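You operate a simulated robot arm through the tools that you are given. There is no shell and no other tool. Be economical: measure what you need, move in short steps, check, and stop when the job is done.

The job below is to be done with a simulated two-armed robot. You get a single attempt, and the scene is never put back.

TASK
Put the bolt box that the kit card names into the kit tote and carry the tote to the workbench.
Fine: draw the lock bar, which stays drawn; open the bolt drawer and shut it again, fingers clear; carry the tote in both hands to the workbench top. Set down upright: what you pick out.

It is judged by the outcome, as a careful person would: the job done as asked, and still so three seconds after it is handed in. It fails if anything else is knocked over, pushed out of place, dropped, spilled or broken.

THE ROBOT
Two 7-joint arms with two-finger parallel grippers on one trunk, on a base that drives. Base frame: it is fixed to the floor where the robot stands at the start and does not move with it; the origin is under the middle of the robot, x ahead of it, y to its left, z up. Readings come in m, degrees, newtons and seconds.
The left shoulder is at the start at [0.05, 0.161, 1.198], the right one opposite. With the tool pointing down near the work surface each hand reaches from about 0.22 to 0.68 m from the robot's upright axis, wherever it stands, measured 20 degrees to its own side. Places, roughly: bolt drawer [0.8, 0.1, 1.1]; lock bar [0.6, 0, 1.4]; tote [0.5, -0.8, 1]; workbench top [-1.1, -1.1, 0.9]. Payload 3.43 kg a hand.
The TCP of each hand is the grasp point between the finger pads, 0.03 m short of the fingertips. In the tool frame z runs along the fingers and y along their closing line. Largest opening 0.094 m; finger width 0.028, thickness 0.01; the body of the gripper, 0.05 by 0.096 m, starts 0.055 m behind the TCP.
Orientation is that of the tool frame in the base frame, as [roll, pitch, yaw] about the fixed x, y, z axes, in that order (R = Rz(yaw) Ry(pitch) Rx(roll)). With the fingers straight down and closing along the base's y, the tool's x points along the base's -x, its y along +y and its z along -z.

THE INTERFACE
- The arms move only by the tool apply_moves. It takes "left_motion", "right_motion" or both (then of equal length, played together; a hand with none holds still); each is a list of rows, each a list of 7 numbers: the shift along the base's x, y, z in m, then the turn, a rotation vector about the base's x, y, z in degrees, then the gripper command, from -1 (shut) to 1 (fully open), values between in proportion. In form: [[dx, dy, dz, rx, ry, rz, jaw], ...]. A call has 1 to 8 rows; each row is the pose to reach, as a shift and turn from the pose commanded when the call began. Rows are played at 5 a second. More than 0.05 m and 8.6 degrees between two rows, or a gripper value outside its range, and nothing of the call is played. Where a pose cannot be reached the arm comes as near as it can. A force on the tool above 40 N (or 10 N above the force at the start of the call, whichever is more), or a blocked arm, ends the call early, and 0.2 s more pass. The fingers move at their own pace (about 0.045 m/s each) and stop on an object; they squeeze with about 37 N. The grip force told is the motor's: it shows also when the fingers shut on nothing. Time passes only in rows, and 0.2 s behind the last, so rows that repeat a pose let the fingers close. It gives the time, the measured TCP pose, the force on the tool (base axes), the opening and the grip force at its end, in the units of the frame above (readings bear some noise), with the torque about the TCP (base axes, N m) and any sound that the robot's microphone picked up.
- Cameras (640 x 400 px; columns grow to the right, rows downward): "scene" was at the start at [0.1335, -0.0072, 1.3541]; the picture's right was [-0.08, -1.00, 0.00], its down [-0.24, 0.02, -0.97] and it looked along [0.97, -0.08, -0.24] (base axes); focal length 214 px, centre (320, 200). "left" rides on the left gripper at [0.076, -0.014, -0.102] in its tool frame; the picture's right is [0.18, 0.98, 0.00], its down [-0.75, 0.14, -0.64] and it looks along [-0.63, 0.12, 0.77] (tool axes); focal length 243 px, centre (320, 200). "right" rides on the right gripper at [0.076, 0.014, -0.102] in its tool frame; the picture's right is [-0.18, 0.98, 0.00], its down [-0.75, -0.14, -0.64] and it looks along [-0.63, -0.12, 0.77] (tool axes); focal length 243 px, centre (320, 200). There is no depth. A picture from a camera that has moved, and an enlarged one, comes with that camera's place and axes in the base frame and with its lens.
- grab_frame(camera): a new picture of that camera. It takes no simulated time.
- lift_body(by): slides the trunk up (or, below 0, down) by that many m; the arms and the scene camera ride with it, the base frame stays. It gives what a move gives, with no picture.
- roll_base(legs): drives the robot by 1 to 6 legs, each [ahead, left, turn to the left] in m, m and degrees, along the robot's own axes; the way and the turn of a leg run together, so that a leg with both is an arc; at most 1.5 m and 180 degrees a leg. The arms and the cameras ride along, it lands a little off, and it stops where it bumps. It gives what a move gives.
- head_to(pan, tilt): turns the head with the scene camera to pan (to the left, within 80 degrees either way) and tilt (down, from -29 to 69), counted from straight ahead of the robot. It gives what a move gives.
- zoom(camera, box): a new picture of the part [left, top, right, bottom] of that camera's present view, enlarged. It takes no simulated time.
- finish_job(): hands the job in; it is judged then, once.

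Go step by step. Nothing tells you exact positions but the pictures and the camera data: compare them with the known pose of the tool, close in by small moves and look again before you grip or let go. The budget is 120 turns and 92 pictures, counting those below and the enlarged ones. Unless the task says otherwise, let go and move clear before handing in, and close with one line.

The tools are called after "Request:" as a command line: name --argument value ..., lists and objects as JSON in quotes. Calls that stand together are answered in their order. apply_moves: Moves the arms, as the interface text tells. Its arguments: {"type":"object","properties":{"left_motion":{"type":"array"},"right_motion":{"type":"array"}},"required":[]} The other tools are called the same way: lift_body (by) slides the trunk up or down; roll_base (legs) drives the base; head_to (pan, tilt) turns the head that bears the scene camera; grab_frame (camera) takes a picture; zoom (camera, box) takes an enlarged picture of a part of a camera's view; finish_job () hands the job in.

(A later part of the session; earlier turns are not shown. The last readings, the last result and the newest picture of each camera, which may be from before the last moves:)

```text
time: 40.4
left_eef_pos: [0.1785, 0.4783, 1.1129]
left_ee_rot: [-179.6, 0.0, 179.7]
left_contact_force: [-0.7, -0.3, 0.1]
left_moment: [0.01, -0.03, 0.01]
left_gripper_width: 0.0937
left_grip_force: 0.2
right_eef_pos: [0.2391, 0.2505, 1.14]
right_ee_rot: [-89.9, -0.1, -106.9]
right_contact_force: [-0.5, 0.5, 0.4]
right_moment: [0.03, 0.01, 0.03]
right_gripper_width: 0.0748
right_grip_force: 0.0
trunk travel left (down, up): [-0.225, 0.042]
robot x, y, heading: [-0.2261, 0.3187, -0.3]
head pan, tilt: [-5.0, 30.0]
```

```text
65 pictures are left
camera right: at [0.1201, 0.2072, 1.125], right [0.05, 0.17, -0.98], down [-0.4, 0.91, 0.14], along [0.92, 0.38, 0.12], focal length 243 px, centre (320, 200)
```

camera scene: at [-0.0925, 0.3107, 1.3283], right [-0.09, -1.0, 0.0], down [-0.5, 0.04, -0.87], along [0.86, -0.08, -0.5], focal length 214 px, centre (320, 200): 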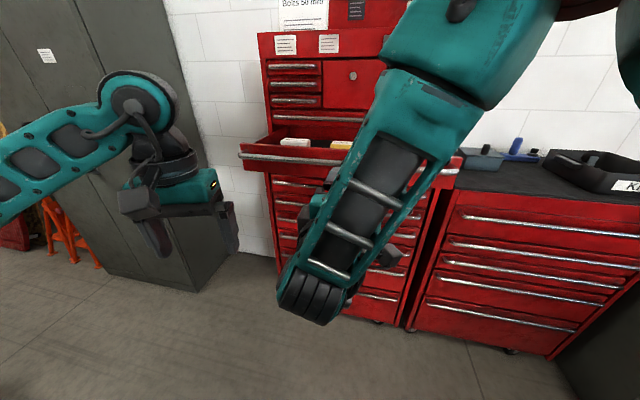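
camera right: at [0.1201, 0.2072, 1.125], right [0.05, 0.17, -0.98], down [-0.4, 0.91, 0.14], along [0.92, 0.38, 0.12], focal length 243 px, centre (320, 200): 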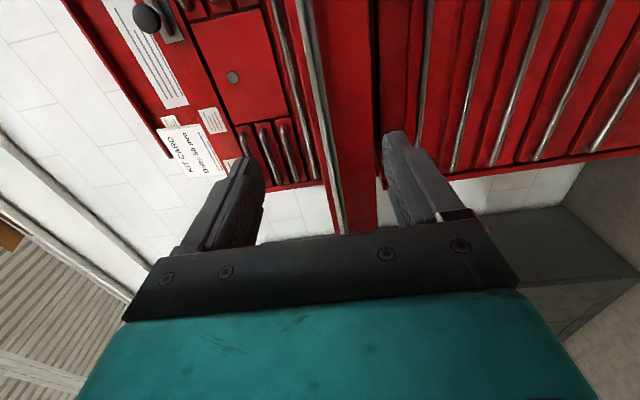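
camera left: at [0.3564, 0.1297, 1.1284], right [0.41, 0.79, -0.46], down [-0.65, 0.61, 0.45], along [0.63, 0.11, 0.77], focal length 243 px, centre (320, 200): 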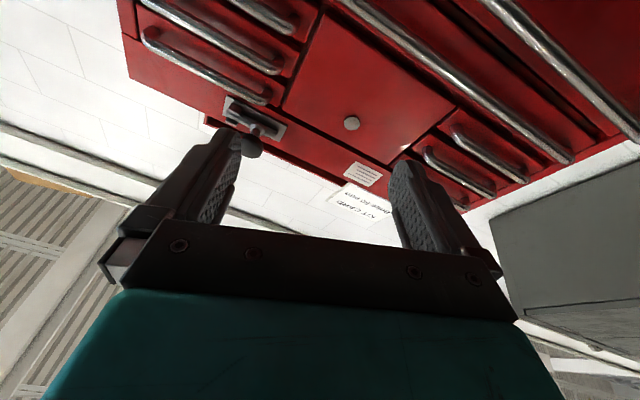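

Right hand is clear of the drawer. I'll move it aside to the right, keeping its orientation for pushing the drawer shut later, and look at the drawer again.

Request:
apply_moves --right_motion '[[-0.02, -0.04, 0, 0, 0, 0, 0.6], [-0.03, -0.085, 0, 0, 0, 0, 0.6], [-0.04, -0.13, 0, 0, 0, 0, 0.6], [-0.05, -0.175, 0, 0, 0, 0, 0], [-0.06, -0.22, 0, 0, 0, 0, -0.5], [-0.07, -0.265, 0, 0, 0, 0, -1], [-0.08, -0.31, 0, 0, 0, 0, -1], [-0.09, -0.355, 0, 0, 0, 0, -1]]'

Request:
grab_frame --camera "scene"

```text
time: 42.4
left_eef_pos: [0.181, 0.4761, 1.1126]
left_ee_rot: [-179.7, -0.2, 179.7]
left_contact_force: [0.3, 0.5, -0.8]
left_moment: [-0.01, 0.03, -0.03]
left_gripper_width: 0.0941
left_grip_force: 0.0
right_eef_pos: [0.2301, 0.0248, 1.2509]
right_ee_rot: [-90.0, -6.7, -103.6]
right_contact_force: [0.0, 0.4, -0.7]
right_moment: [0.01, -0.02, -0.02]
right_gripper_width: 0.0001
right_grip_force: 33.0
right hand out of reach, approached as far as the arm can: row 3, 4, 5, 6, 7, 8
trunk travel left (down, up): [-0.225, 0.042]
robot x, y, heading: [-0.2231, 0.3121, -0.1]
head pan, tilt: [-5.0, 30.0]
stopped in row 8 (right hand): the arm was blocked; the commanded pose is now the measured one
```

```text
64 pictures are left
camera scene: at [-0.0899, 0.3104, 1.3278], right [-0.09, -1.0, 0.0], down [-0.5, 0.04, -0.86], along [0.86, -0.08, -0.5], focal length 214 px, centre (320, 200)
```

scene: 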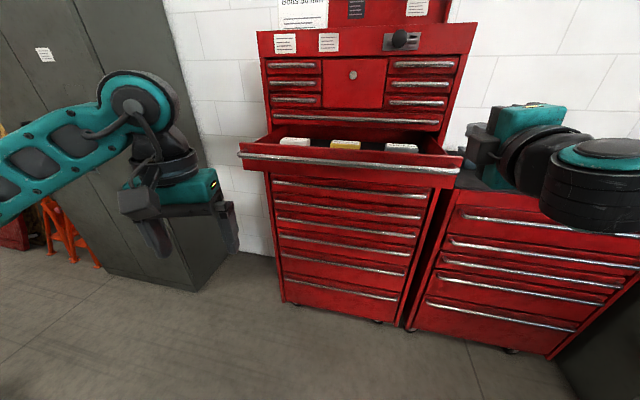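

Three boxes are visible at the back of the drawer. Zooming to read labels.

Request:
zoom --camera "scene" --box '[230, 120, 470, 190]'

```text
2.67 times, centred on (350, 155) of scene
camera zoom: at [-0.0899, 0.3104, 1.3278], right [-0.09, -1.0, 0.0], down [-0.5, 0.04, -0.86], along [0.86, -0.08, -0.5], focal length 572 px, centre (240, 320)
```

zoom: 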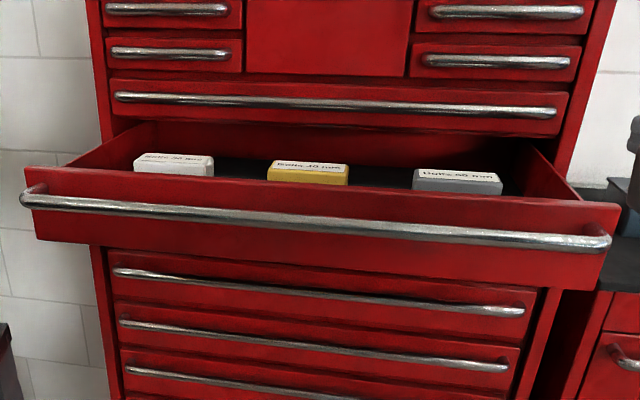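

Labels face up; I need a nearer, steeper look. I'll raise the trunk and drive forward.

Request:
lift_body --by 0.042

Request:
roll_base --legs '[[0.13, 0, 0]]'

Request:
head_to --pan -8 --tilt 38

Request:
zoom --camera "scene" --box '[220, 60, 480, 220]'

```text
time: 43.3
left_eef_pos: [0.1788, 0.4771, 1.1551]
left_ee_rot: [-179.6, -0.1, 179.7]
left_contact_force: [0.3, 0.4, -0.5]
left_moment: [0.0, -0.01, -0.02]
left_gripper_width: 0.0938
left_grip_force: 0.0
right_eef_pos: [0.2284, 0.0265, 1.2939]
right_ee_rot: [-89.9, -6.7, -103.6]
right_contact_force: [-0.1, 0.5, 0.5]
right_moment: [0.05, 0.02, 0.02]
right_gripper_width: 0.0
right_grip_force: 32.8
trunk travel left (down, up): [-0.267, 0.0]
robot x, y, heading: [-0.2213, 0.3165, 0.0]
head pan, tilt: [-5.0, 30.0]
```

```text
time: 44.6
left_eef_pos: [0.3097, 0.4766, 1.1551]
left_ee_rot: [-179.7, -0.1, 179.8]
left_contact_force: [0.2, -0.4, 0.1]
left_moment: [-0.03, 0.07, -0.03]
left_gripper_width: 0.094
left_grip_force: 0.1
right_eef_pos: [0.3586, 0.0266, 1.2942]
right_ee_rot: [-90.0, -6.5, -103.7]
right_contact_force: [0.2, -0.4, 0.0]
right_moment: [0.03, -0.02, 0.0]
right_gripper_width: 0.0
right_grip_force: 33.1
trunk travel left (down, up): [-0.267, 0.0]
robot x, y, heading: [-0.0932, 0.3205, 0.0]
head pan, tilt: [-5.0, 30.0]
```

```text
time: 45.3
left_eef_pos: [0.3086, 0.4773, 1.1542]
left_ee_rot: [-179.5, -0.1, 179.7]
left_contact_force: [0.5, -0.6, -0.1]
left_moment: [-0.01, 0.02, -0.01]
left_gripper_width: 0.0939
left_grip_force: 0.1
right_eef_pos: [0.357, 0.026, 1.2928]
right_ee_rot: [-90.0, -6.6, -103.7]
right_contact_force: [-0.4, 0.4, 0.4]
right_moment: [-0.02, 0.04, 0.01]
right_gripper_width: 0.0001
right_grip_force: 32.7
trunk travel left (down, up): [-0.267, 0.0]
robot x, y, heading: [-0.09, 0.3191, -0.2]
head pan, tilt: [-8.0, 38.0]
```

```text
2.46 times, centred on (350, 140) of scene
camera zoom: at [0.0333, 0.3059, 1.3576], right [-0.14, -0.99, 0.0], down [-0.61, 0.09, -0.79], along [0.78, -0.11, -0.62], focal length 528 px, centre (246, 348)
```

zoom: 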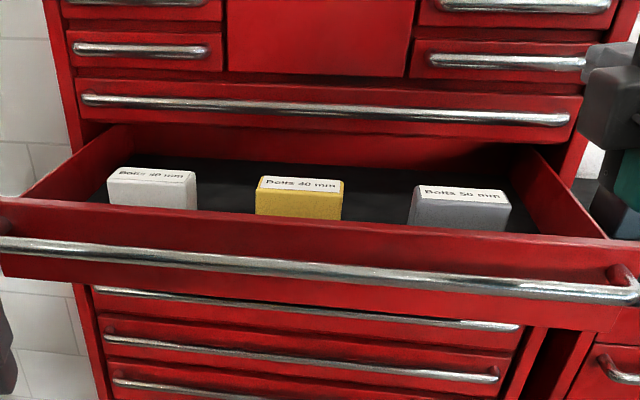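

The right (grey) box seems to read 50 mm; zooming in to be sure.

Request:
zoom --camera "scene" --box '[260, 122, 364, 152]'

Request:
zoom --camera "scene" --box '[384, 130, 432, 155]'

```text
6.15 times, centred on (312, 137) of scene
camera zoom: at [0.0333, 0.3059, 1.3576], right [-0.14, -0.99, 0.0], down [-0.61, 0.09, -0.79], along [0.78, -0.11, -0.62], focal length 1320 px, centre (369, 588)
```

zoom: 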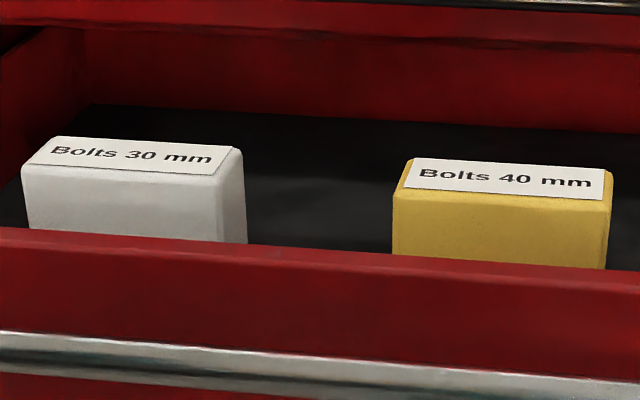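

```text
13.33 times, centred on (408, 142) of scene
camera zoom: at [0.0333, 0.3059, 1.3576], right [-0.14, -0.99, 0.0], down [-0.61, 0.09, -0.79], along [0.78, -0.11, -0.62], focal length 2860 px, centre (-853, 967)
```

zoom: 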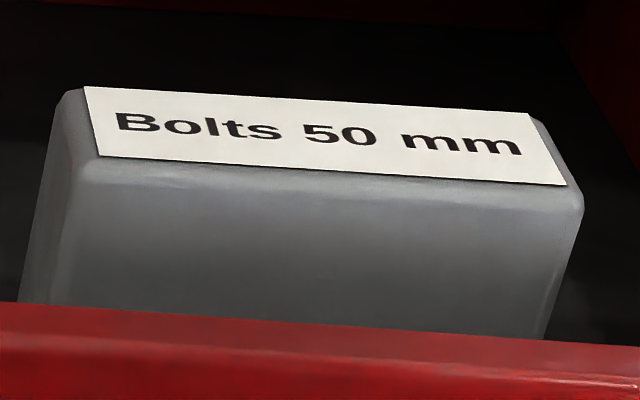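

Confirmed: the grey right-hand box is 50 mm, near [0.50, 0.02, 1.15], long along the drawer front, so I'll grip across its narrow side. I'll turn the right hand down with its closing line across the box, and hover.

Request:
apply_moves --right_motion '[[0.0, 0, 0, 2.66, 7.76, -0.745, -0.5], [0.0, 0, 0, 5.32, 15.5, -1.49, 0], [0.01, 0, 0, 7.98, 23.3, -2.24, 0.5], [0.02, 0, 0, 10.6, 31, -2.98, 1], [0.03, 0, 0, 13.3, 38.8, -3.7, 1], [0.04, 0, 0, 16, 46.6, -4.5, 1], [0.05, 0, 0, 18.6, 54.3, -5.2, 1], [0.06, 0, 0, 21.3, 62.1, -6, 1]]'

Request:
apply_moves --right_motion '[[0.0, 0, 0, 2.66, 7.76, -0.745, 1], [0.01, 0, 0, 5.32, 15.5, -1.49, 1], [0.02, 0, 0, 7.98, 23.3, -2.24, 1], [0.03, 0, 0, 7.98, 23.3, -2.24, 1]]'

Request:
grab_frame --camera "right"

Request:
grab_frame --camera "scene"

```text
time: 47.1
left_eef_pos: [0.3078, 0.4768, 1.156]
left_ee_rot: [-179.7, 0.2, 179.7]
left_contact_force: [0.0, -0.2, -0.1]
left_moment: [-0.02, 0.01, 0.02]
left_gripper_width: 0.0943
left_grip_force: 0.1
right_eef_pos: [0.3145, 0.0998, 1.1475]
right_ee_rot: [-147.7, -0.8, -106.1]
right_contact_force: [2.3, -2.5, 33.3]
right_moment: [-0.13, -1.86, 0.12]
right_gripper_width: 0.0942
right_grip_force: 0.5
right hand out of reach, approached as far as the arm can: row 1, 2, 3, 4, 5, 6, 7, 8
trunk travel left (down, up): [-0.267, 0.0]
robot x, y, heading: [-0.0935, 0.3176, 0.0]
head pan, tilt: [-8.0, 38.0]
```

```text
time: 47.3
left_eef_pos: [0.3084, 0.477, 1.1555]
left_ee_rot: [-179.6, -0.1, 179.7]
left_contact_force: [-0.8, -0.9, 0.4]
left_moment: [0.03, -0.04, -0.01]
left_gripper_width: 0.0942
left_grip_force: 0.1
right_eef_pos: [0.3142, 0.1005, 1.1486]
right_ee_rot: [-147.7, -0.6, -106.2]
right_contact_force: [-0.3, 0.2, 12.0]
right_moment: [-0.05, -0.72, 0.18]
right_gripper_width: 0.0939
right_grip_force: 0.1
right hand out of reach, approached as far as the arm can: row 1
trunk travel left (down, up): [-0.267, 0.0]
robot x, y, heading: [-0.0908, 0.3187, 0.1]
head pan, tilt: [-8.0, 38.0]
stopped in row 1 (right hand): the force on the tool passed its limit at 61 N (the readings are from after the stop); the commanded pose is now the measured one
```

```text
59 pictures are left
camera right: at [0.2298, 0.0463, 1.2279], right [-0.75, 0.4, -0.53], down [0.0, 0.79, 0.61], along [0.66, 0.46, -0.59], focal length 243 px, centre (320, 200)
```

right: 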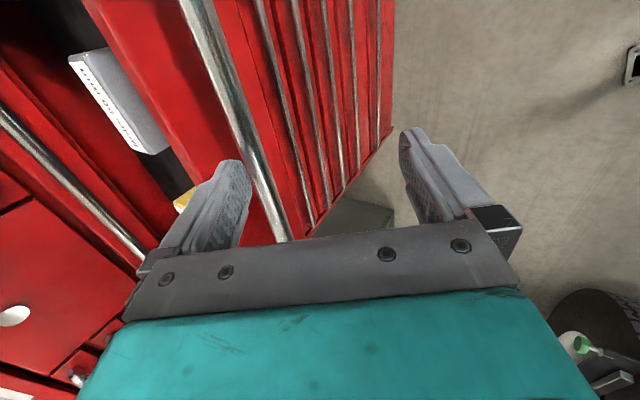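

```text
58 pictures are left
camera scene: at [0.0326, 0.306, 1.3574], right [-0.14, -0.99, 0.0], down [-0.61, 0.09, -0.79], along [0.78, -0.11, -0.62], focal length 214 px, centre (320, 200)
```

scene: 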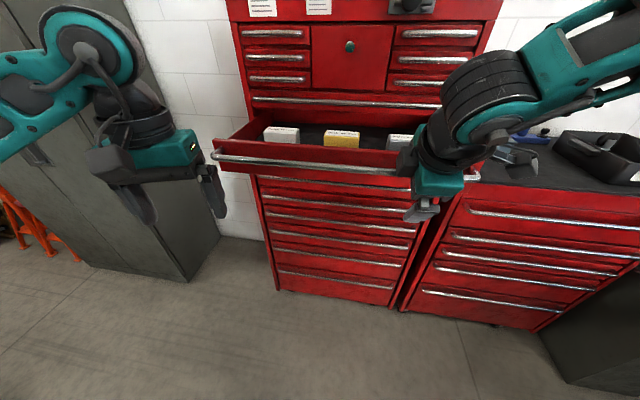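

The arm couldn't hold that height while turning and a finger came down on the drawer rim. I'll lift off, drive back, finish turning the hand in free space, then return over the drawer.

Request:
apply_moves --right_motion '[[0, 0, 0.02, 0, 0, 0, 1], [-0.01, 0, 0.04, 0, 0, 0, 1], [-0.02, 0, 0.06, 0, 0, 0, 1]]'

Request:
roll_base --legs '[[-0.2, 0, 0]]'

Request:
apply_moves --right_motion '[[0, -0.02, -0.01, 2.4, 7.9, -0.7, 1], [0, -0.04, -0.02, 4.8, 15.8, -1.4, 1], [0, -0.06, -0.02, 7.2, 23.7, -2.1, 1], [0, -0.08, -0.02, 9.3, 30.6, -2.7, 1], [0, -0.1, -0.02, 9.3, 30.6, -2.7, 1]]'

Request:
grab_frame --camera "scene"

```text
time: 48.1
left_eef_pos: [0.3086, 0.4757, 1.155]
left_ee_rot: [-179.5, 0.0, 179.7]
left_contact_force: [-0.7, 0.0, 0.1]
left_moment: [-0.01, 0.01, 0.01]
left_gripper_width: 0.094
left_grip_force: 0.0
right_eef_pos: [0.2902, 0.1038, 1.1696]
right_ee_rot: [-147.6, -0.5, -106.8]
right_contact_force: [-0.7, -0.4, 0.1]
right_moment: [-0.02, 0.0, 0.02]
right_gripper_width: 0.0943
right_grip_force: 0.0
right hand out of reach, approached as far as the arm can: row 1, 2, 3
trunk travel left (down, up): [-0.267, 0.0]
robot x, y, heading: [-0.0937, 0.3201, -0.1]
head pan, tilt: [-8.0, 38.0]
```

```text
time: 49.7
left_eef_pos: [0.1077, 0.4783, 1.155]
left_ee_rot: [-179.5, 0.1, 179.8]
left_contact_force: [0.2, 0.3, -0.1]
left_moment: [-0.03, -0.01, -0.03]
left_gripper_width: 0.0938
left_grip_force: 0.1
right_eef_pos: [0.0903, 0.1066, 1.1702]
right_ee_rot: [-147.5, -0.5, -106.6]
right_contact_force: [0.2, 0.1, 0.4]
right_moment: [-0.02, -0.01, -0.03]
right_gripper_width: 0.0941
right_grip_force: 0.0
trunk travel left (down, up): [-0.267, 0.0]
robot x, y, heading: [-0.2916, 0.3165, -0.0]
head pan, tilt: [-8.0, 38.0]
```

```text
time: 50.9
left_eef_pos: [0.1079, 0.4764, 1.1543]
left_ee_rot: [-179.8, -0.1, 179.7]
left_contact_force: [-0.5, -0.2, 0.4]
left_moment: [0.08, -0.01, -0.01]
left_gripper_width: 0.094
left_grip_force: 0.0
right_eef_pos: [-0.0177, 0.0982, 1.0744]
right_ee_rot: [-179.1, -2.1, -110.7]
right_contact_force: [1.0, 1.4, 2.9]
right_moment: [-0.05, 0.06, 0.01]
right_gripper_width: 0.094
right_grip_force: 0.1
right hand out of reach, approached as far as the arm can: row 1, 2, 3, 4, 5
trunk travel left (down, up): [-0.267, 0.0]
robot x, y, heading: [-0.2914, 0.3187, 0.1]
head pan, tilt: [-8.0, 38.0]
```

```text
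57 pictures are left
camera scene: at [-0.1668, 0.304, 1.3576], right [-0.14, -0.99, 0.0], down [-0.61, 0.09, -0.79], along [0.78, -0.11, -0.62], focal length 214 px, centre (320, 200)
```

scene: 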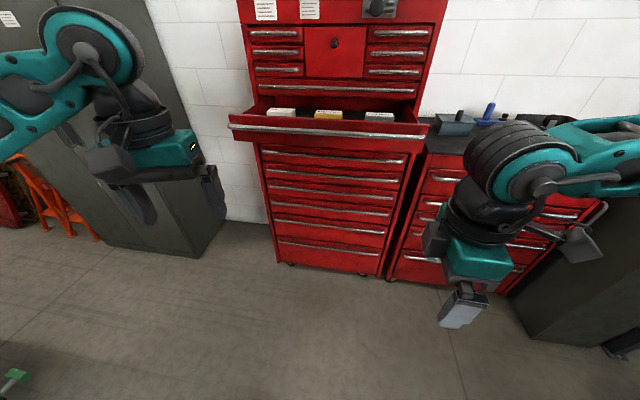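

The right hand now points down with the right closing line. I'll test stretching it forward at a hover height while still clear of the drawer.

Request:
apply_moves --right_motion '[[0.03, -0.01, 0.02, 0, 0, 0, 1], [0.06, -0.02, 0.04, 0, 0, 0.5, 1], [0.09, -0.03, 0.06, 0, 0, 1, 1], [0.12, -0.04, 0.08, 0, 0, 1.5, 1], [0.15, -0.05, 0.1, 0, 0, 2, 1], [0.18, -0.06, 0.12, 1, 2, 3, 1]]'

```text
time: 52.3
left_eef_pos: [0.1119, 0.4818, 1.1535]
left_ee_rot: [-179.4, -0.3, 179.8]
left_contact_force: [0.3, 0.4, -0.8]
left_moment: [-0.11, 0.06, -0.04]
left_gripper_width: 0.094
left_grip_force: 0.0
right_eef_pos: [0.0492, 0.1579, 1.1917]
right_ee_rot: [178.2, -1.0, -106.3]
right_contact_force: [0.1, 1.5, 0.4]
right_moment: [-0.09, 0.02, 0.02]
right_gripper_width: 0.0942
right_grip_force: 0.0
right hand out of reach, approached as far as the arm can: row 1, 2, 3, 4, 5, 6
trunk travel left (down, up): [-0.267, 0.0]
robot x, y, heading: [-0.2909, 0.3176, -0.1]
head pan, tilt: [-8.0, 38.0]
```

This yaw strains the right wrist at that height. I'll unwind the hand 45° and extend forward to see what it reaches; if good I'll turn the base 45° left to match the box.

Request:
apply_moves --right_motion '[[0, 0, 0, 0, 0, -8, 1], [0, 0, 0, 0, 0, -16, 1], [0.0, 0, 0, 0, 0, -24, 1], [0.0, 0, 0, 0, 0, -32, 1], [0.0, 0, 0, 0, 0, -40, 1], [0.03, 0, 0, 0, 0, -45, 1], [0.06, 0, 0, 0, 0, -45, 1]]'

Request:
apply_moves --right_motion '[[0.03, -0.02, 0.0, 0, 0, 0, 1], [0.06, -0.04, 0.0, 0, 0, 0, 1], [0.09, -0.06, 0.0, 0, 0, 0, 1], [0.12, -0.06, 0.01, 0, 0, 0, 1]]'

```text
time: 53.9
left_eef_pos: [0.109, 0.4768, 1.1551]
left_ee_rot: [-179.6, -0.2, 179.9]
left_contact_force: [0.5, -0.3, 0.0]
left_moment: [0.01, 0.03, 0.02]
left_gripper_width: 0.094
left_grip_force: 0.1
right_eef_pos: [0.1058, 0.1533, 1.1867]
right_ee_rot: [178.4, -0.7, -151.0]
right_contact_force: [-0.6, 0.5, -0.2]
right_moment: [0.03, 0.0, -0.02]
right_gripper_width: 0.0941
right_grip_force: 0.1
trunk travel left (down, up): [-0.267, 0.0]
robot x, y, heading: [-0.2935, 0.3209, 0.1]
head pan, tilt: [-8.0, 38.0]
```

```text
time: 54.9
left_eef_pos: [0.1093, 0.4783, 1.1567]
left_ee_rot: [-179.6, -0.1, 179.8]
left_contact_force: [-0.6, -0.2, -0.4]
left_moment: [-0.05, 0.0, -0.05]
left_gripper_width: 0.0941
left_grip_force: 0.1
right_eef_pos: [0.2278, 0.0941, 1.196]
right_ee_rot: [178.3, -0.7, -150.9]
right_contact_force: [-0.3, -0.1, 0.3]
right_moment: [-0.02, 0.0, 0.0]
right_gripper_width: 0.0939
right_grip_force: 0.0
trunk travel left (down, up): [-0.267, 0.0]
robot x, y, heading: [-0.2918, 0.3221, -0.1]
head pan, tilt: [-8.0, 38.0]
```

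Reachable now with a comfortable margin. I'll raise the hand a little, slide the base right, turn it 45° left, and check before moving over the drawer.

Request:
apply_moves --right_motion '[[0, 0, 0.012, 0, 0, 0, 1], [0, 0, 0.025, 0, 0, 0, 1]]'

Request:
roll_base --legs '[[0, -0.5, 0], [0, 0, 44]]'

Request:
head_to --pan -40 --tilt 38

Request:
grab_frame --camera "scene"

Request:
grab_frame --camera "right"

```text
time: 55.5
left_eef_pos: [0.109, 0.4775, 1.1555]
left_ee_rot: [-179.7, -0.2, 179.9]
left_contact_force: [1.0, -0.4, -0.1]
left_moment: [0.01, -0.01, 0.02]
left_gripper_width: 0.0943
left_grip_force: 0.1
right_eef_pos: [0.2269, 0.0946, 1.2218]
right_ee_rot: [178.2, -0.7, -151.0]
right_contact_force: [1.1, -0.2, 0.0]
right_moment: [-0.05, 0.03, -0.03]
right_gripper_width: 0.0939
right_grip_force: 0.0
trunk travel left (down, up): [-0.267, 0.0]
robot x, y, heading: [-0.2924, 0.3133, 0.1]
head pan, tilt: [-8.0, 38.0]
```

```text
time: 62.5
left_eef_pos: [-0.1177, 0.2169, 1.1557]
left_ee_rot: [-179.6, -0.2, -136.3]
left_contact_force: [0.3, 0.6, 0.4]
left_moment: [0.0, 0.01, -0.02]
left_gripper_width: 0.0936
left_grip_force: 0.1
right_eef_pos: [0.2334, 0.0231, 1.221]
right_ee_rot: [178.3, -0.7, -107.0]
right_contact_force: [-0.2, 0.7, -0.1]
right_moment: [-0.02, 0.01, 0.0]
right_gripper_width: 0.0942
right_grip_force: 0.1
trunk travel left (down, up): [-0.267, 0.0]
robot x, y, heading: [-0.2979, -0.1747, 43.8]
head pan, tilt: [-8.0, 38.0]
```

```text
time: 63.4
left_eef_pos: [-0.1176, 0.2157, 1.1546]
left_ee_rot: [-179.6, 0.0, -136.2]
left_contact_force: [-0.1, 0.2, -0.1]
left_moment: [0.0, -0.03, 0.03]
left_gripper_width: 0.094
left_grip_force: 0.2
right_eef_pos: [0.2345, 0.022, 1.2213]
right_ee_rot: [178.2, -0.7, -106.9]
right_contact_force: [-0.1, 0.4, 0.7]
right_moment: [0.0, -0.01, 0.02]
right_gripper_width: 0.094
right_grip_force: 0.0
trunk travel left (down, up): [-0.267, 0.0]
robot x, y, heading: [-0.2992, -0.1798, 44.1]
head pan, tilt: [-40.0, 38.0]
```

```text
56 pictures are left
camera scene: at [-0.1804, -0.1437, 1.3575], right [0.07, -1.0, 0.0], down [-0.61, -0.04, -0.79], along [0.79, 0.05, -0.62], focal length 214 px, centre (320, 200)
```

scene: 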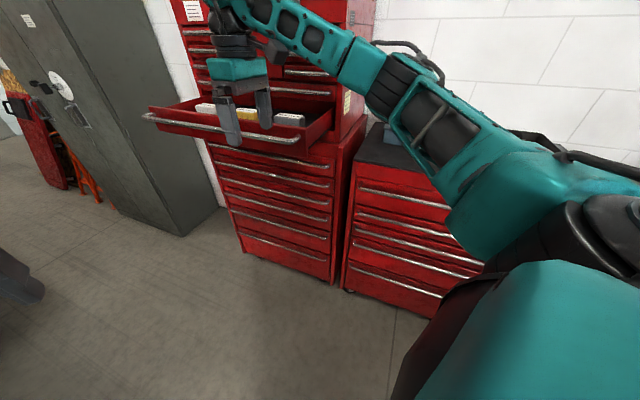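

```text
55 pictures are left
camera right: at [0.2017, -0.0462, 1.3249], right [-0.89, 0.46, 0.03], down [0.38, 0.68, 0.63], along [0.27, 0.57, -0.78], focal length 243 px, centre (320, 200)
```

right: 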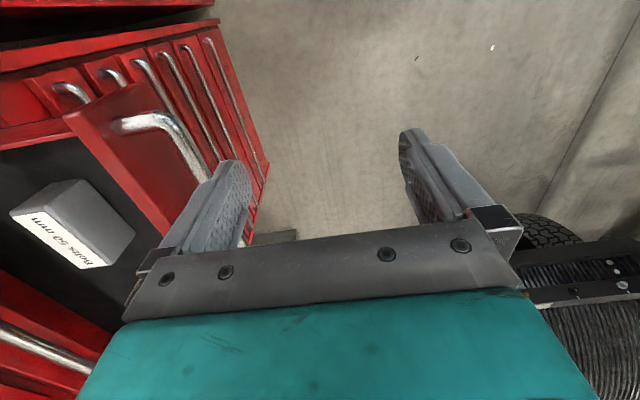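

The 50 mm box top is near [0.566, 0, 1.12], only ~4 cm in front of the chest face, so the gripper body would foul the drawer above. I'll hook closed fingers inside the drawer's front panel and draw it further out first.

Request:
roll_base --legs '[[0.168, -0.107, 0]]'

Request:
apply_moves --right_motion '[[0, 0, 0, 0, 0, 0, 0], [0, 0, 0, 0, 0, 0, -1], [0, 0, 0, 0, 0, 0, -1], [0, 0, 0, 0, 0, 0, -1], [0, 0, 0, 0, 0, 0, -1]]'

Request:
grab_frame --camera "right"

Request:
grab_frame --camera "scene"

```text
time: 65.0
left_eef_pos: [0.0786, 0.253, 1.1546]
left_ee_rot: [-179.6, -0.1, -136.6]
left_contact_force: [0.7, -0.2, -0.3]
left_moment: [0.0, 0.0, -0.03]
left_gripper_width: 0.0941
left_grip_force: 0.0
right_eef_pos: [0.4281, 0.0577, 1.2208]
right_ee_rot: [178.2, -0.8, -107.5]
right_contact_force: [-0.3, 0.6, -0.1]
right_moment: [-0.02, 0.01, 0.03]
right_gripper_width: 0.0939
right_grip_force: 0.0
trunk travel left (down, up): [-0.267, 0.0]
robot x, y, heading: [-0.1011, -0.1418, 43.3]
head pan, tilt: [-40.0, 38.0]
```

```text
time: 66.2
left_eef_pos: [0.0779, 0.2524, 1.1553]
left_ee_rot: [-179.6, 0.0, -136.6]
left_contact_force: [-0.5, 0.2, -0.1]
left_moment: [-0.03, -0.01, 0.0]
left_gripper_width: 0.0939
left_grip_force: 0.0
right_eef_pos: [0.427, 0.0572, 1.2207]
right_ee_rot: [178.3, -0.7, -107.5]
right_contact_force: [-0.8, -0.4, -0.2]
right_moment: [0.02, 0.02, 0.02]
right_gripper_width: 0.0
right_grip_force: 9.7
trunk travel left (down, up): [-0.267, 0.0]
robot x, y, heading: [-0.1027, -0.1404, 43.3]
head pan, tilt: [-40.0, 38.0]
```

```text
54 pictures are left
camera right: at [0.3954, -0.011, 1.325], right [-0.88, 0.47, 0.03], down [0.38, 0.68, 0.63], along [0.28, 0.57, -0.78], focal length 243 px, centre (320, 200)
```

right: 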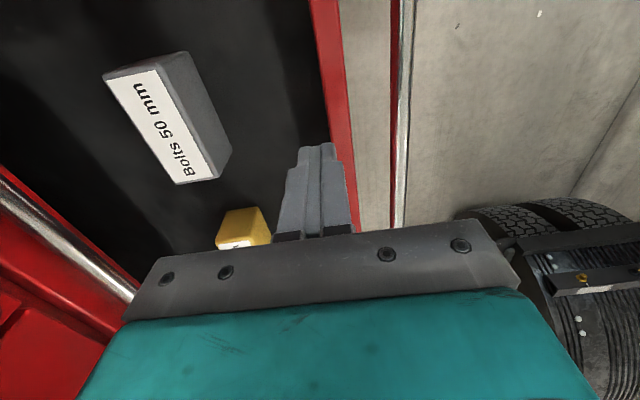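

```text
53 pictures are left
camera scene: at [0.0128, -0.1063, 1.3575], right [0.06, -1.0, 0.0], down [-0.61, -0.04, -0.79], along [0.79, 0.05, -0.62], focal length 214 px, centre (320, 200)
```

scene: 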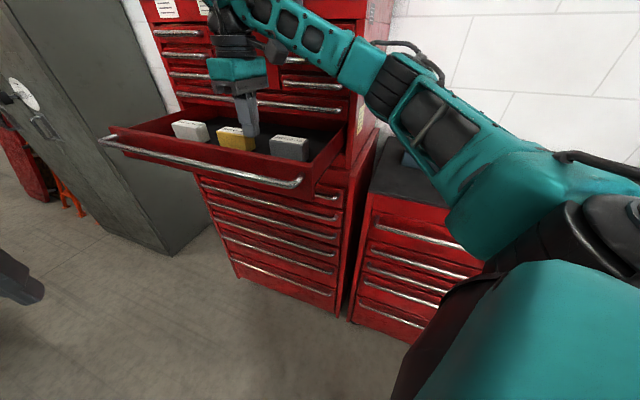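

The drawer front's inner edge is at about x 0.42 just below the fingers. I'll step 0.035 inward, lower the closed fingers inside the drawer, and pull outward.

Request:
apply_moves --right_motion '[[0.017, -0.005, 0, 0, 0, 0, -1], [0.035, -0.011, 0, 0, 0, 0, -1], [0.035, -0.011, -0.033, 0, 0, 0, -1], [0.035, -0.011, -0.066, 0, 0, 0, -1]]'

Request:
grab_frame --camera "right"

```text
time: 67.2
left_eef_pos: [0.0779, 0.2529, 1.154]
left_ee_rot: [-179.6, -0.1, -136.7]
left_contact_force: [-0.6, -0.6, 0.6]
left_moment: [0.0, -0.01, 0.04]
left_gripper_width: 0.0938
left_grip_force: 0.0
right_eef_pos: [0.4523, 0.0428, 1.1893]
right_ee_rot: [178.3, -0.6, -107.4]
right_contact_force: [-0.2, 0.5, 0.5]
right_moment: [-0.02, 0.02, 0.0]
right_gripper_width: 0.0
right_grip_force: 33.4
right hand out of reach, approached as far as the arm can: row 2, 3, 4
trunk travel left (down, up): [-0.267, 0.0]
robot x, y, heading: [-0.1058, -0.138, 43.5]
head pan, tilt: [-40.0, 38.0]
```

```text
52 pictures are left
camera right: at [0.4196, -0.0246, 1.291], right [-0.88, 0.47, 0.03], down [0.38, 0.68, 0.63], along [0.28, 0.57, -0.78], focal length 243 px, centre (320, 200)
```

right: 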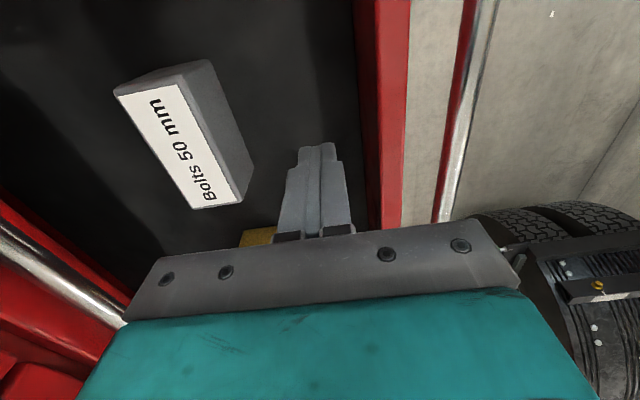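

The arm is at its reach limit; I'll bring the base ~6 cm closer and then lower the fingers.

Request:
roll_base --legs '[[0.06, -0.03, 0]]'

Request:
apply_moves --right_motion '[[-0.025, -0.007, 0, 0, 0, 0, -1], [-0.05, -0.014, 0, 0, 0, 0, -1], [-0.05, -0.014, -0.017, 0, 0, 0, -1], [-0.05, -0.014, -0.034, 0, 0, 0, -1]]'

Request:
grab_frame --camera "right"

```text
time: 68.2
left_eef_pos: [0.1426, 0.2733, 1.1543]
left_ee_rot: [-179.7, -0.1, -136.6]
left_contact_force: [0.1, 0.1, 0.0]
left_moment: [-0.04, 0.01, 0.02]
left_gripper_width: 0.094
left_grip_force: 0.1
right_eef_pos: [0.5164, 0.064, 1.1871]
right_ee_rot: [178.2, -0.7, -107.4]
right_contact_force: [-0.2, -0.1, 0.1]
right_moment: [-0.01, -0.01, 0.01]
right_gripper_width: 0.0002
right_grip_force: 32.6
trunk travel left (down, up): [-0.267, 0.0]
robot x, y, heading: [-0.0401, -0.1217, 43.6]
head pan, tilt: [-40.0, 38.0]
```

```text
time: 69.2
left_eef_pos: [0.1415, 0.2726, 1.1547]
left_ee_rot: [-179.6, -0.1, -136.8]
left_contact_force: [-0.6, -0.3, -0.4]
left_moment: [-0.01, -0.01, 0.0]
left_gripper_width: 0.094
left_grip_force: 0.1
right_eef_pos: [0.4646, 0.0501, 1.1535]
right_ee_rot: [178.3, -0.6, -107.5]
right_contact_force: [-0.2, 0.3, -1.0]
right_moment: [0.01, 0.02, 0.0]
right_gripper_width: 0.0
right_grip_force: 33.0
trunk travel left (down, up): [-0.267, 0.0]
robot x, y, heading: [-0.0424, -0.1175, 43.3]
head pan, tilt: [-40.0, 38.0]
```

```text
51 pictures are left
camera right: at [0.433, -0.018, 1.2567], right [-0.88, 0.47, 0.03], down [0.38, 0.68, 0.63], along [0.28, 0.57, -0.78], focal length 243 px, centre (320, 200)
```

right: 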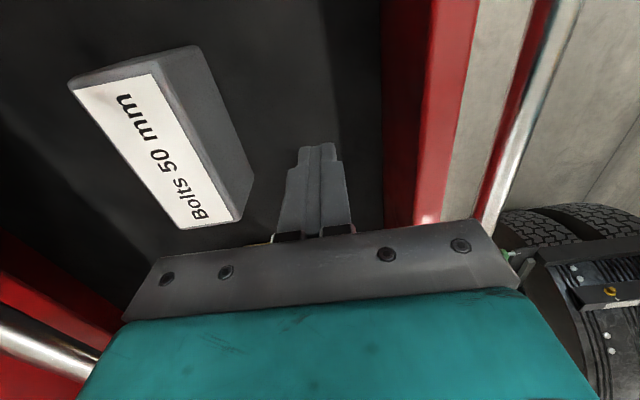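

The fingers are inside the drawer, clear of the box. I'll lower another 1.5 cm and pull outward.

Request:
apply_moves --right_motion '[[0, 0, -0.015, 0, 0, 0, -1], [-0.024, 0.0075, -0.015, 0, 0, 0, -1], [-0.048, 0.015, -0.015, 0, 0, 0, -1], [-0.067, 0.021, -0.015, 0, 0, 0, -1], [-0.086, 0.027, -0.015, 0, 0, 0, -1], [-0.105, 0.033, -0.015, 0, 0, 0, -1], [-0.124, 0.039, -0.015, 0, 0, 0, -1]]'

Request:
grab_frame --camera "right"

Request:
grab_frame --camera "scene"

```text
time: 70.7
left_eef_pos: [0.143, 0.2727, 1.1551]
left_ee_rot: [-179.6, -0.1, -136.7]
left_contact_force: [-1.1, 0.5, 0.7]
left_moment: [-0.02, -0.04, 0.01]
left_gripper_width: 0.0941
left_grip_force: 0.0
right_eef_pos: [0.3664, 0.0806, 1.1384]
right_ee_rot: [179.5, -1.0, -109.0]
right_contact_force: [15.5, -6.0, -3.1]
right_moment: [0.04, -0.07, 0.28]
right_gripper_width: 0.0
right_grip_force: 33.3
trunk travel left (down, up): [-0.267, 0.0]
robot x, y, heading: [-0.0401, -0.1169, 43.4]
head pan, tilt: [-40.0, 38.0]
stopped in row 7 (right hand): the force on the tool passed its limit at 49 N (the readings are from after the stop); the commanded pose is now the measured one
```

```text
50 pictures are left
camera right: at [0.3311, 0.0142, 1.2421], right [-0.87, 0.49, 0.01], down [0.39, 0.67, 0.63], along [0.31, 0.55, -0.78], focal length 243 px, centre (320, 200)
```

right: 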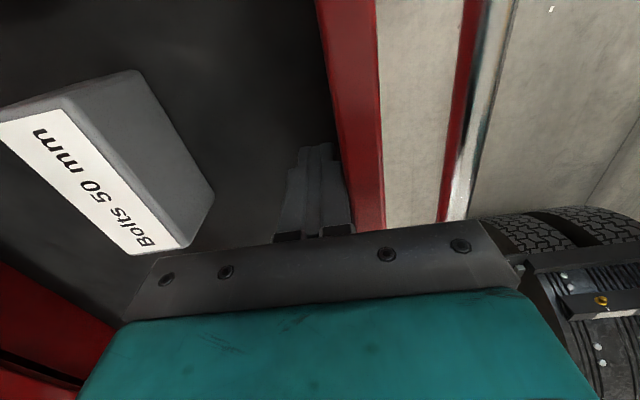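

```text
49 pictures are left
camera scene: at [0.0775, -0.0862, 1.3573], right [0.06, -1.0, 0.0], down [-0.61, -0.04, -0.79], along [0.79, 0.05, -0.62], focal length 214 px, centre (320, 200)
```

scene: 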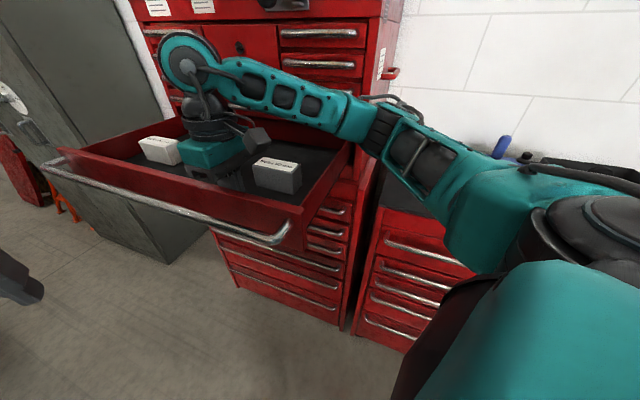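

The drawer is now at its stop, about 7 cm further out. I'll lift the fingers out, open and hover above the 50 mm box around [0.49, 0.02].

Request:
apply_moves --right_motion '[[0.02, -0.006, 0.0, 0, 0, 0, -1], [0.02, -0.006, 0.04, 0, 0, 0, -1], [0.02, -0.006, 0.075, 0, 0, 0, -1], [0.05, -0.02, 0.075, 0, 0, 0, 0], [0.085, -0.04, 0.075, 0, 0, 0, 1], [0.12, -0.06, 0.075, 0, 0, 0, 1], [0.12, -0.06, 0.075, 0, 0, 0, 1]]'

Request:
grab_frame --camera "right"

Request:
grab_frame --camera "scene"

```text
time: 72.3
left_eef_pos: [0.1426, 0.2732, 1.1551]
left_ee_rot: [-179.6, -0.1, -136.7]
left_contact_force: [-0.1, 0.4, 0.1]
left_moment: [0.0, -0.01, 0.01]
left_gripper_width: 0.0941
left_grip_force: 0.0
right_eef_pos: [0.4812, 0.0221, 1.2167]
right_ee_rot: [179.0, -0.6, -108.4]
right_contact_force: [0.3, 0.5, 0.2]
right_moment: [-0.01, -0.01, 0.0]
right_gripper_width: 0.0851
right_grip_force: 0.0
trunk travel left (down, up): [-0.267, 0.0]
robot x, y, heading: [-0.0379, -0.117, 43.6]
head pan, tilt: [-40.0, 38.0]
```

```text
48 pictures are left
camera right: at [0.4466, -0.0448, 1.3193], right [-0.87, 0.49, 0.01], down [0.38, 0.67, 0.63], along [0.3, 0.56, -0.78], focal length 243 px, centre (320, 200)
```

right: 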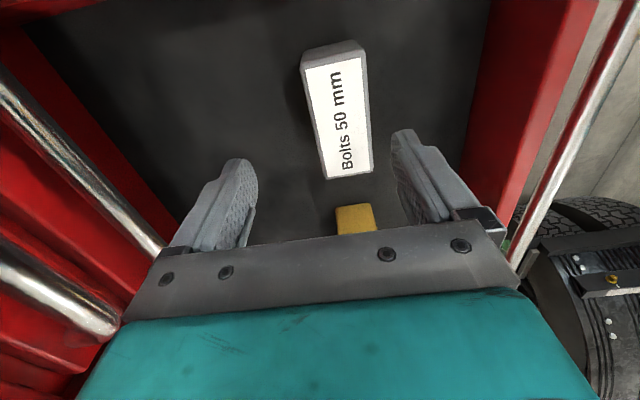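

```text
47 pictures are left
camera scene: at [0.0765, -0.086, 1.3575], right [0.06, -1.0, 0.0], down [-0.61, -0.04, -0.79], along [0.79, 0.05, -0.62], focal length 214 px, centre (320, 200)
```

scene: 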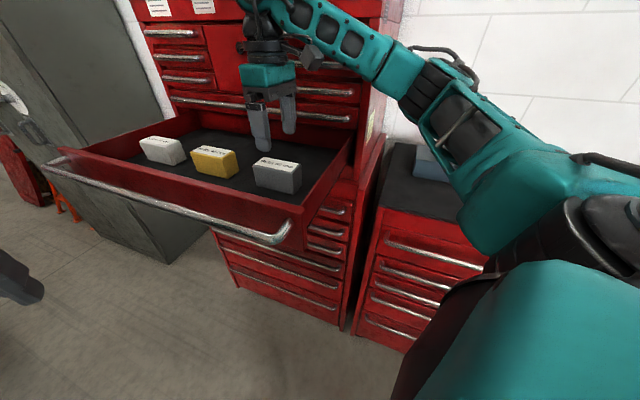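

The box top is at about [0.466, 0.030, 1.13], aligned with the hand. I'll shift 17 mm to centre it and descend part way, then check.

Request:
apply_moves --right_motion '[[-0.008, 0.004, 0, 0, 0, 0, 1], [-0.016, 0.007, 0, 0, 0, 0, 1], [-0.016, 0.007, -0.03, 0, 0, 0.5, 1], [-0.016, 0.007, -0.055, 0, 0, 1, 1]]'

Request:
grab_frame --camera "right"

Request:
zoom --camera "scene" --box '[200, 60, 360, 220]'

```text
time: 73.3
left_eef_pos: [0.1427, 0.2731, 1.1554]
left_ee_rot: [-179.6, 0.0, -136.8]
left_contact_force: [0.6, -0.5, 0.2]
left_moment: [0.01, -0.01, -0.01]
left_gripper_width: 0.0938
left_grip_force: 0.0
right_eef_pos: [0.467, 0.0283, 1.1588]
right_ee_rot: [179.1, -0.5, -107.5]
right_contact_force: [0.2, -0.5, 0.3]
right_moment: [0.0, -0.01, 0.0]
right_gripper_width: 0.094
right_grip_force: 0.0
trunk travel left (down, up): [-0.267, 0.0]
robot x, y, heading: [-0.0419, -0.1163, 43.5]
head pan, tilt: [-40.0, 38.0]
```

```text
46 pictures are left
camera right: at [0.4334, -0.0384, 1.2629], right [-0.88, 0.47, 0.01], down [0.37, 0.68, 0.63], along [0.29, 0.56, -0.78], focal length 243 px, centre (320, 200)
```

right: 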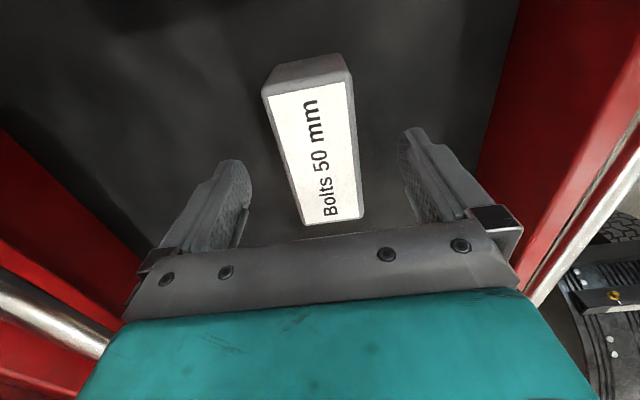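

```text
2.50 times, centred on (280, 140) of scene
camera zoom: at [0.077, -0.0863, 1.3575], right [0.06, -1.0, 0.0], down [-0.61, -0.04, -0.79], along [0.79, 0.05, -0.62], focal length 536 px, centre (420, 350)
```

zoom: 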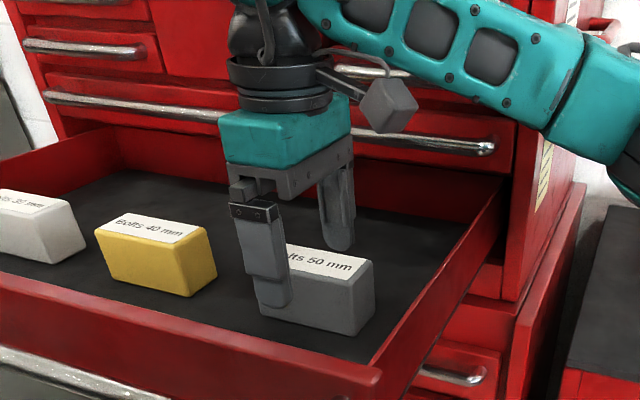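

The box sits centred between the fingers. I'll descend 4 cm further and close.

Request:
apply_moves --right_motion '[[0, -0.002, -0.022, 0, 0, 0, 1], [0, -0.003, -0.042, 0, 0, 0, 1], [0, -0.003, -0.042, 0, 0, 0, 0], [0, -0.003, -0.042, 0, 0, 0, -1], [0, -0.003, -0.042, 0, 0, 0, -1], [0, -0.003, -0.042, 0, 0, 0, -1]]'

Request:
grab_frame --camera "right"

```text
time: 74.4
left_eef_pos: [0.1428, 0.2727, 1.153]
left_ee_rot: [-179.6, 0.0, -136.7]
left_contact_force: [-0.2, -0.1, -0.7]
left_moment: [-0.04, -0.03, -0.01]
left_gripper_width: 0.094
left_grip_force: 0.1
right_eef_pos: [0.4718, 0.0263, 1.1199]
right_ee_rot: [179.9, -0.1, -108.2]
right_contact_force: [-0.6, -2.1, 1.5]
right_moment: [0.13, -0.12, 0.01]
right_gripper_width: 0.0484
right_grip_force: 8.4
trunk travel left (down, up): [-0.267, 0.0]
robot x, y, heading: [-0.0406, -0.1189, 43.4]
head pan, tilt: [-40.0, 38.0]
stopped in row 5 (right hand): the force on the tool passed its limit at 65 N (the readings are from after the stop); the commanded pose is now the measured one
```

```text
44 pictures are left
camera right: at [0.4361, -0.0416, 1.2228], right [-0.88, 0.48, 0.0], down [0.37, 0.67, 0.64], along [0.31, 0.56, -0.77], focal length 243 px, centre (320, 200)
```

right: 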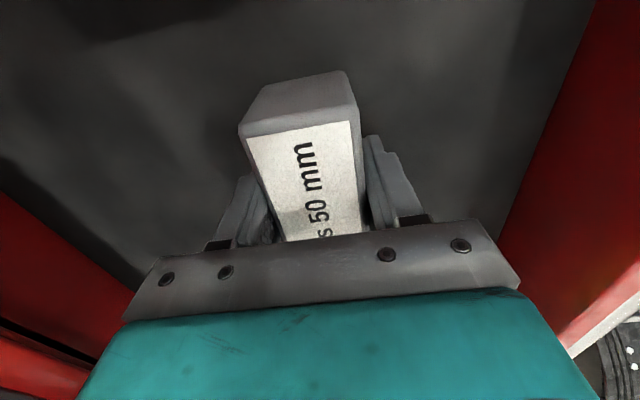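

The fingers met the box (48 mm wide) with a sideways jolt; the box is still upright. I'll finish closing now.

Request:
apply_moves --right_motion '[[0, 0, 0, 0, 0, 0, -1], [0, 0, 0, 0, 0, 0, -1], [0, 0, 0, 0, 0, 0, -1]]'

```text
time: 75.2
left_eef_pos: [0.1433, 0.2737, 1.1553]
left_ee_rot: [-179.6, -0.1, -136.7]
left_contact_force: [0.0, -0.2, 0.6]
left_moment: [-0.02, 0.03, 0.0]
left_gripper_width: 0.0941
left_grip_force: 0.0
right_eef_pos: [0.4735, 0.0257, 1.12]
right_ee_rot: [179.8, 0.0, -108.1]
right_contact_force: [-1.4, 0.6, 0.3]
right_moment: [-0.03, 0.0, 0.01]
right_gripper_width: 0.0484
right_grip_force: 37.3
trunk travel left (down, up): [-0.267, 0.0]
robot x, y, heading: [-0.041, -0.1197, 43.5]
head pan, tilt: [-40.0, 38.0]
```

Grip is firm at 37 N. Lifting it clear of the drawer rim.

Request:
apply_moves --right_motion '[[0, 0, 0.015, 0, 0, 0, -1], [0, 0, 0.03, 0, 0, 0, -1], [0, 0, 0.05, 0, 0, 0, -1], [0, 0, 0.07, 0, 0, 0, -1], [0, 0, 0.09, 0, 0, 0, -1], [0, 0, 0.105, 0, 0, 0, -1], [0, 0, 0.115, 0, 0, 0, -1]]'

Request:
grab_frame --camera "scene"

```text
time: 76.8
left_eef_pos: [0.1431, 0.2731, 1.1542]
left_ee_rot: [-179.5, -0.1, -136.7]
left_contact_force: [0.5, 0.2, -0.1]
left_moment: [0.0, 0.01, -0.01]
left_gripper_width: 0.0941
left_grip_force: 0.1
right_eef_pos: [0.4748, 0.0257, 1.2359]
right_ee_rot: [179.7, 0.0, -108.2]
right_contact_force: [0.3, 0.7, -2.4]
right_moment: [0.03, -0.04, -0.01]
right_gripper_width: 0.048
right_grip_force: 37.2
trunk travel left (down, up): [-0.267, 0.0]
robot x, y, heading: [-0.04, -0.1156, 43.4]
head pan, tilt: [-40.0, 38.0]
```

```text
43 pictures are left
camera scene: at [0.0774, -0.0863, 1.3575], right [0.06, -1.0, 0.0], down [-0.61, -0.04, -0.79], along [0.79, 0.05, -0.62], focal length 214 px, centre (320, 200)
```

scene: 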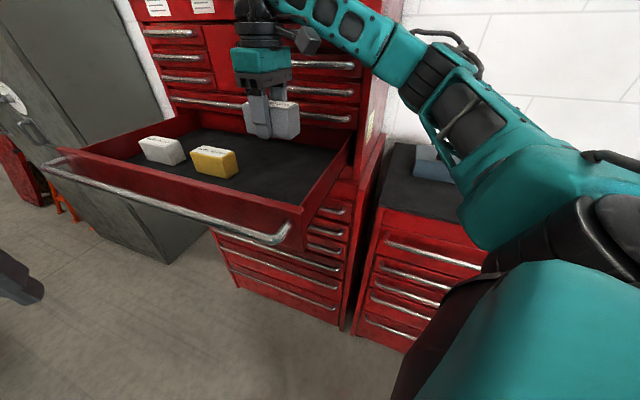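

The box is out and clear. I'll back the robot away from the drawer, keeping the box level.

Request:
roll_base --legs '[[-0.24, 0.227, 0]]'

Request:
head_to --pan -70 --tilt 38

Request:
grab_frame --camera "scene"

```text
time: 79.5
left_eef_pos: [-0.1948, 0.2731, 1.1556]
left_ee_rot: [-179.7, 0.0, -136.0]
left_contact_force: [0.7, 0.3, -0.4]
left_moment: [0.01, 0.02, -0.01]
left_gripper_width: 0.094
left_grip_force: 0.1
right_eef_pos: [0.1395, 0.0305, 1.2367]
right_ee_rot: [179.8, -0.1, -107.5]
right_contact_force: [-0.1, 0.3, -3.7]
right_moment: [0.0, -0.02, 0.01]
right_gripper_width: 0.0484
right_grip_force: 37.1
trunk travel left (down, up): [-0.267, 0.0]
robot x, y, heading: [-0.3688, -0.1222, 44.2]
head pan, tilt: [-40.0, 38.0]
```

```text
time: 80.4
left_eef_pos: [-0.1935, 0.2731, 1.1541]
left_ee_rot: [-179.5, -0.2, -136.0]
left_contact_force: [0.3, -0.6, 0.1]
left_moment: [-0.01, 0.03, 0.0]
left_gripper_width: 0.0939
left_grip_force: 0.1
right_eef_pos: [0.1398, 0.0308, 1.235]
right_ee_rot: [179.8, -0.1, -107.5]
right_contact_force: [0.3, 0.0, -4.9]
right_moment: [0.01, 0.03, -0.03]
right_gripper_width: 0.0482
right_grip_force: 36.8
trunk travel left (down, up): [-0.267, 0.0]
robot x, y, heading: [-0.3722, -0.1194, 44.2]
head pan, tilt: [-70.0, 38.0]
```

```text
42 pictures are left
camera scene: at [-0.264, -0.1309, 1.3575], right [-0.44, -0.9, 0.0], down [-0.55, 0.27, -0.79], along [0.71, -0.34, -0.62], focal length 214 px, centre (320, 200)
```

scene: 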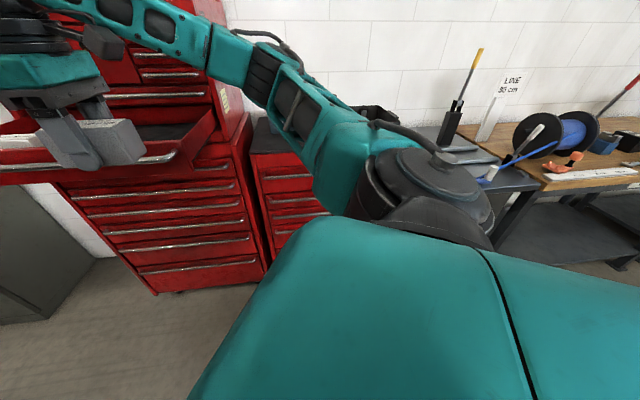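

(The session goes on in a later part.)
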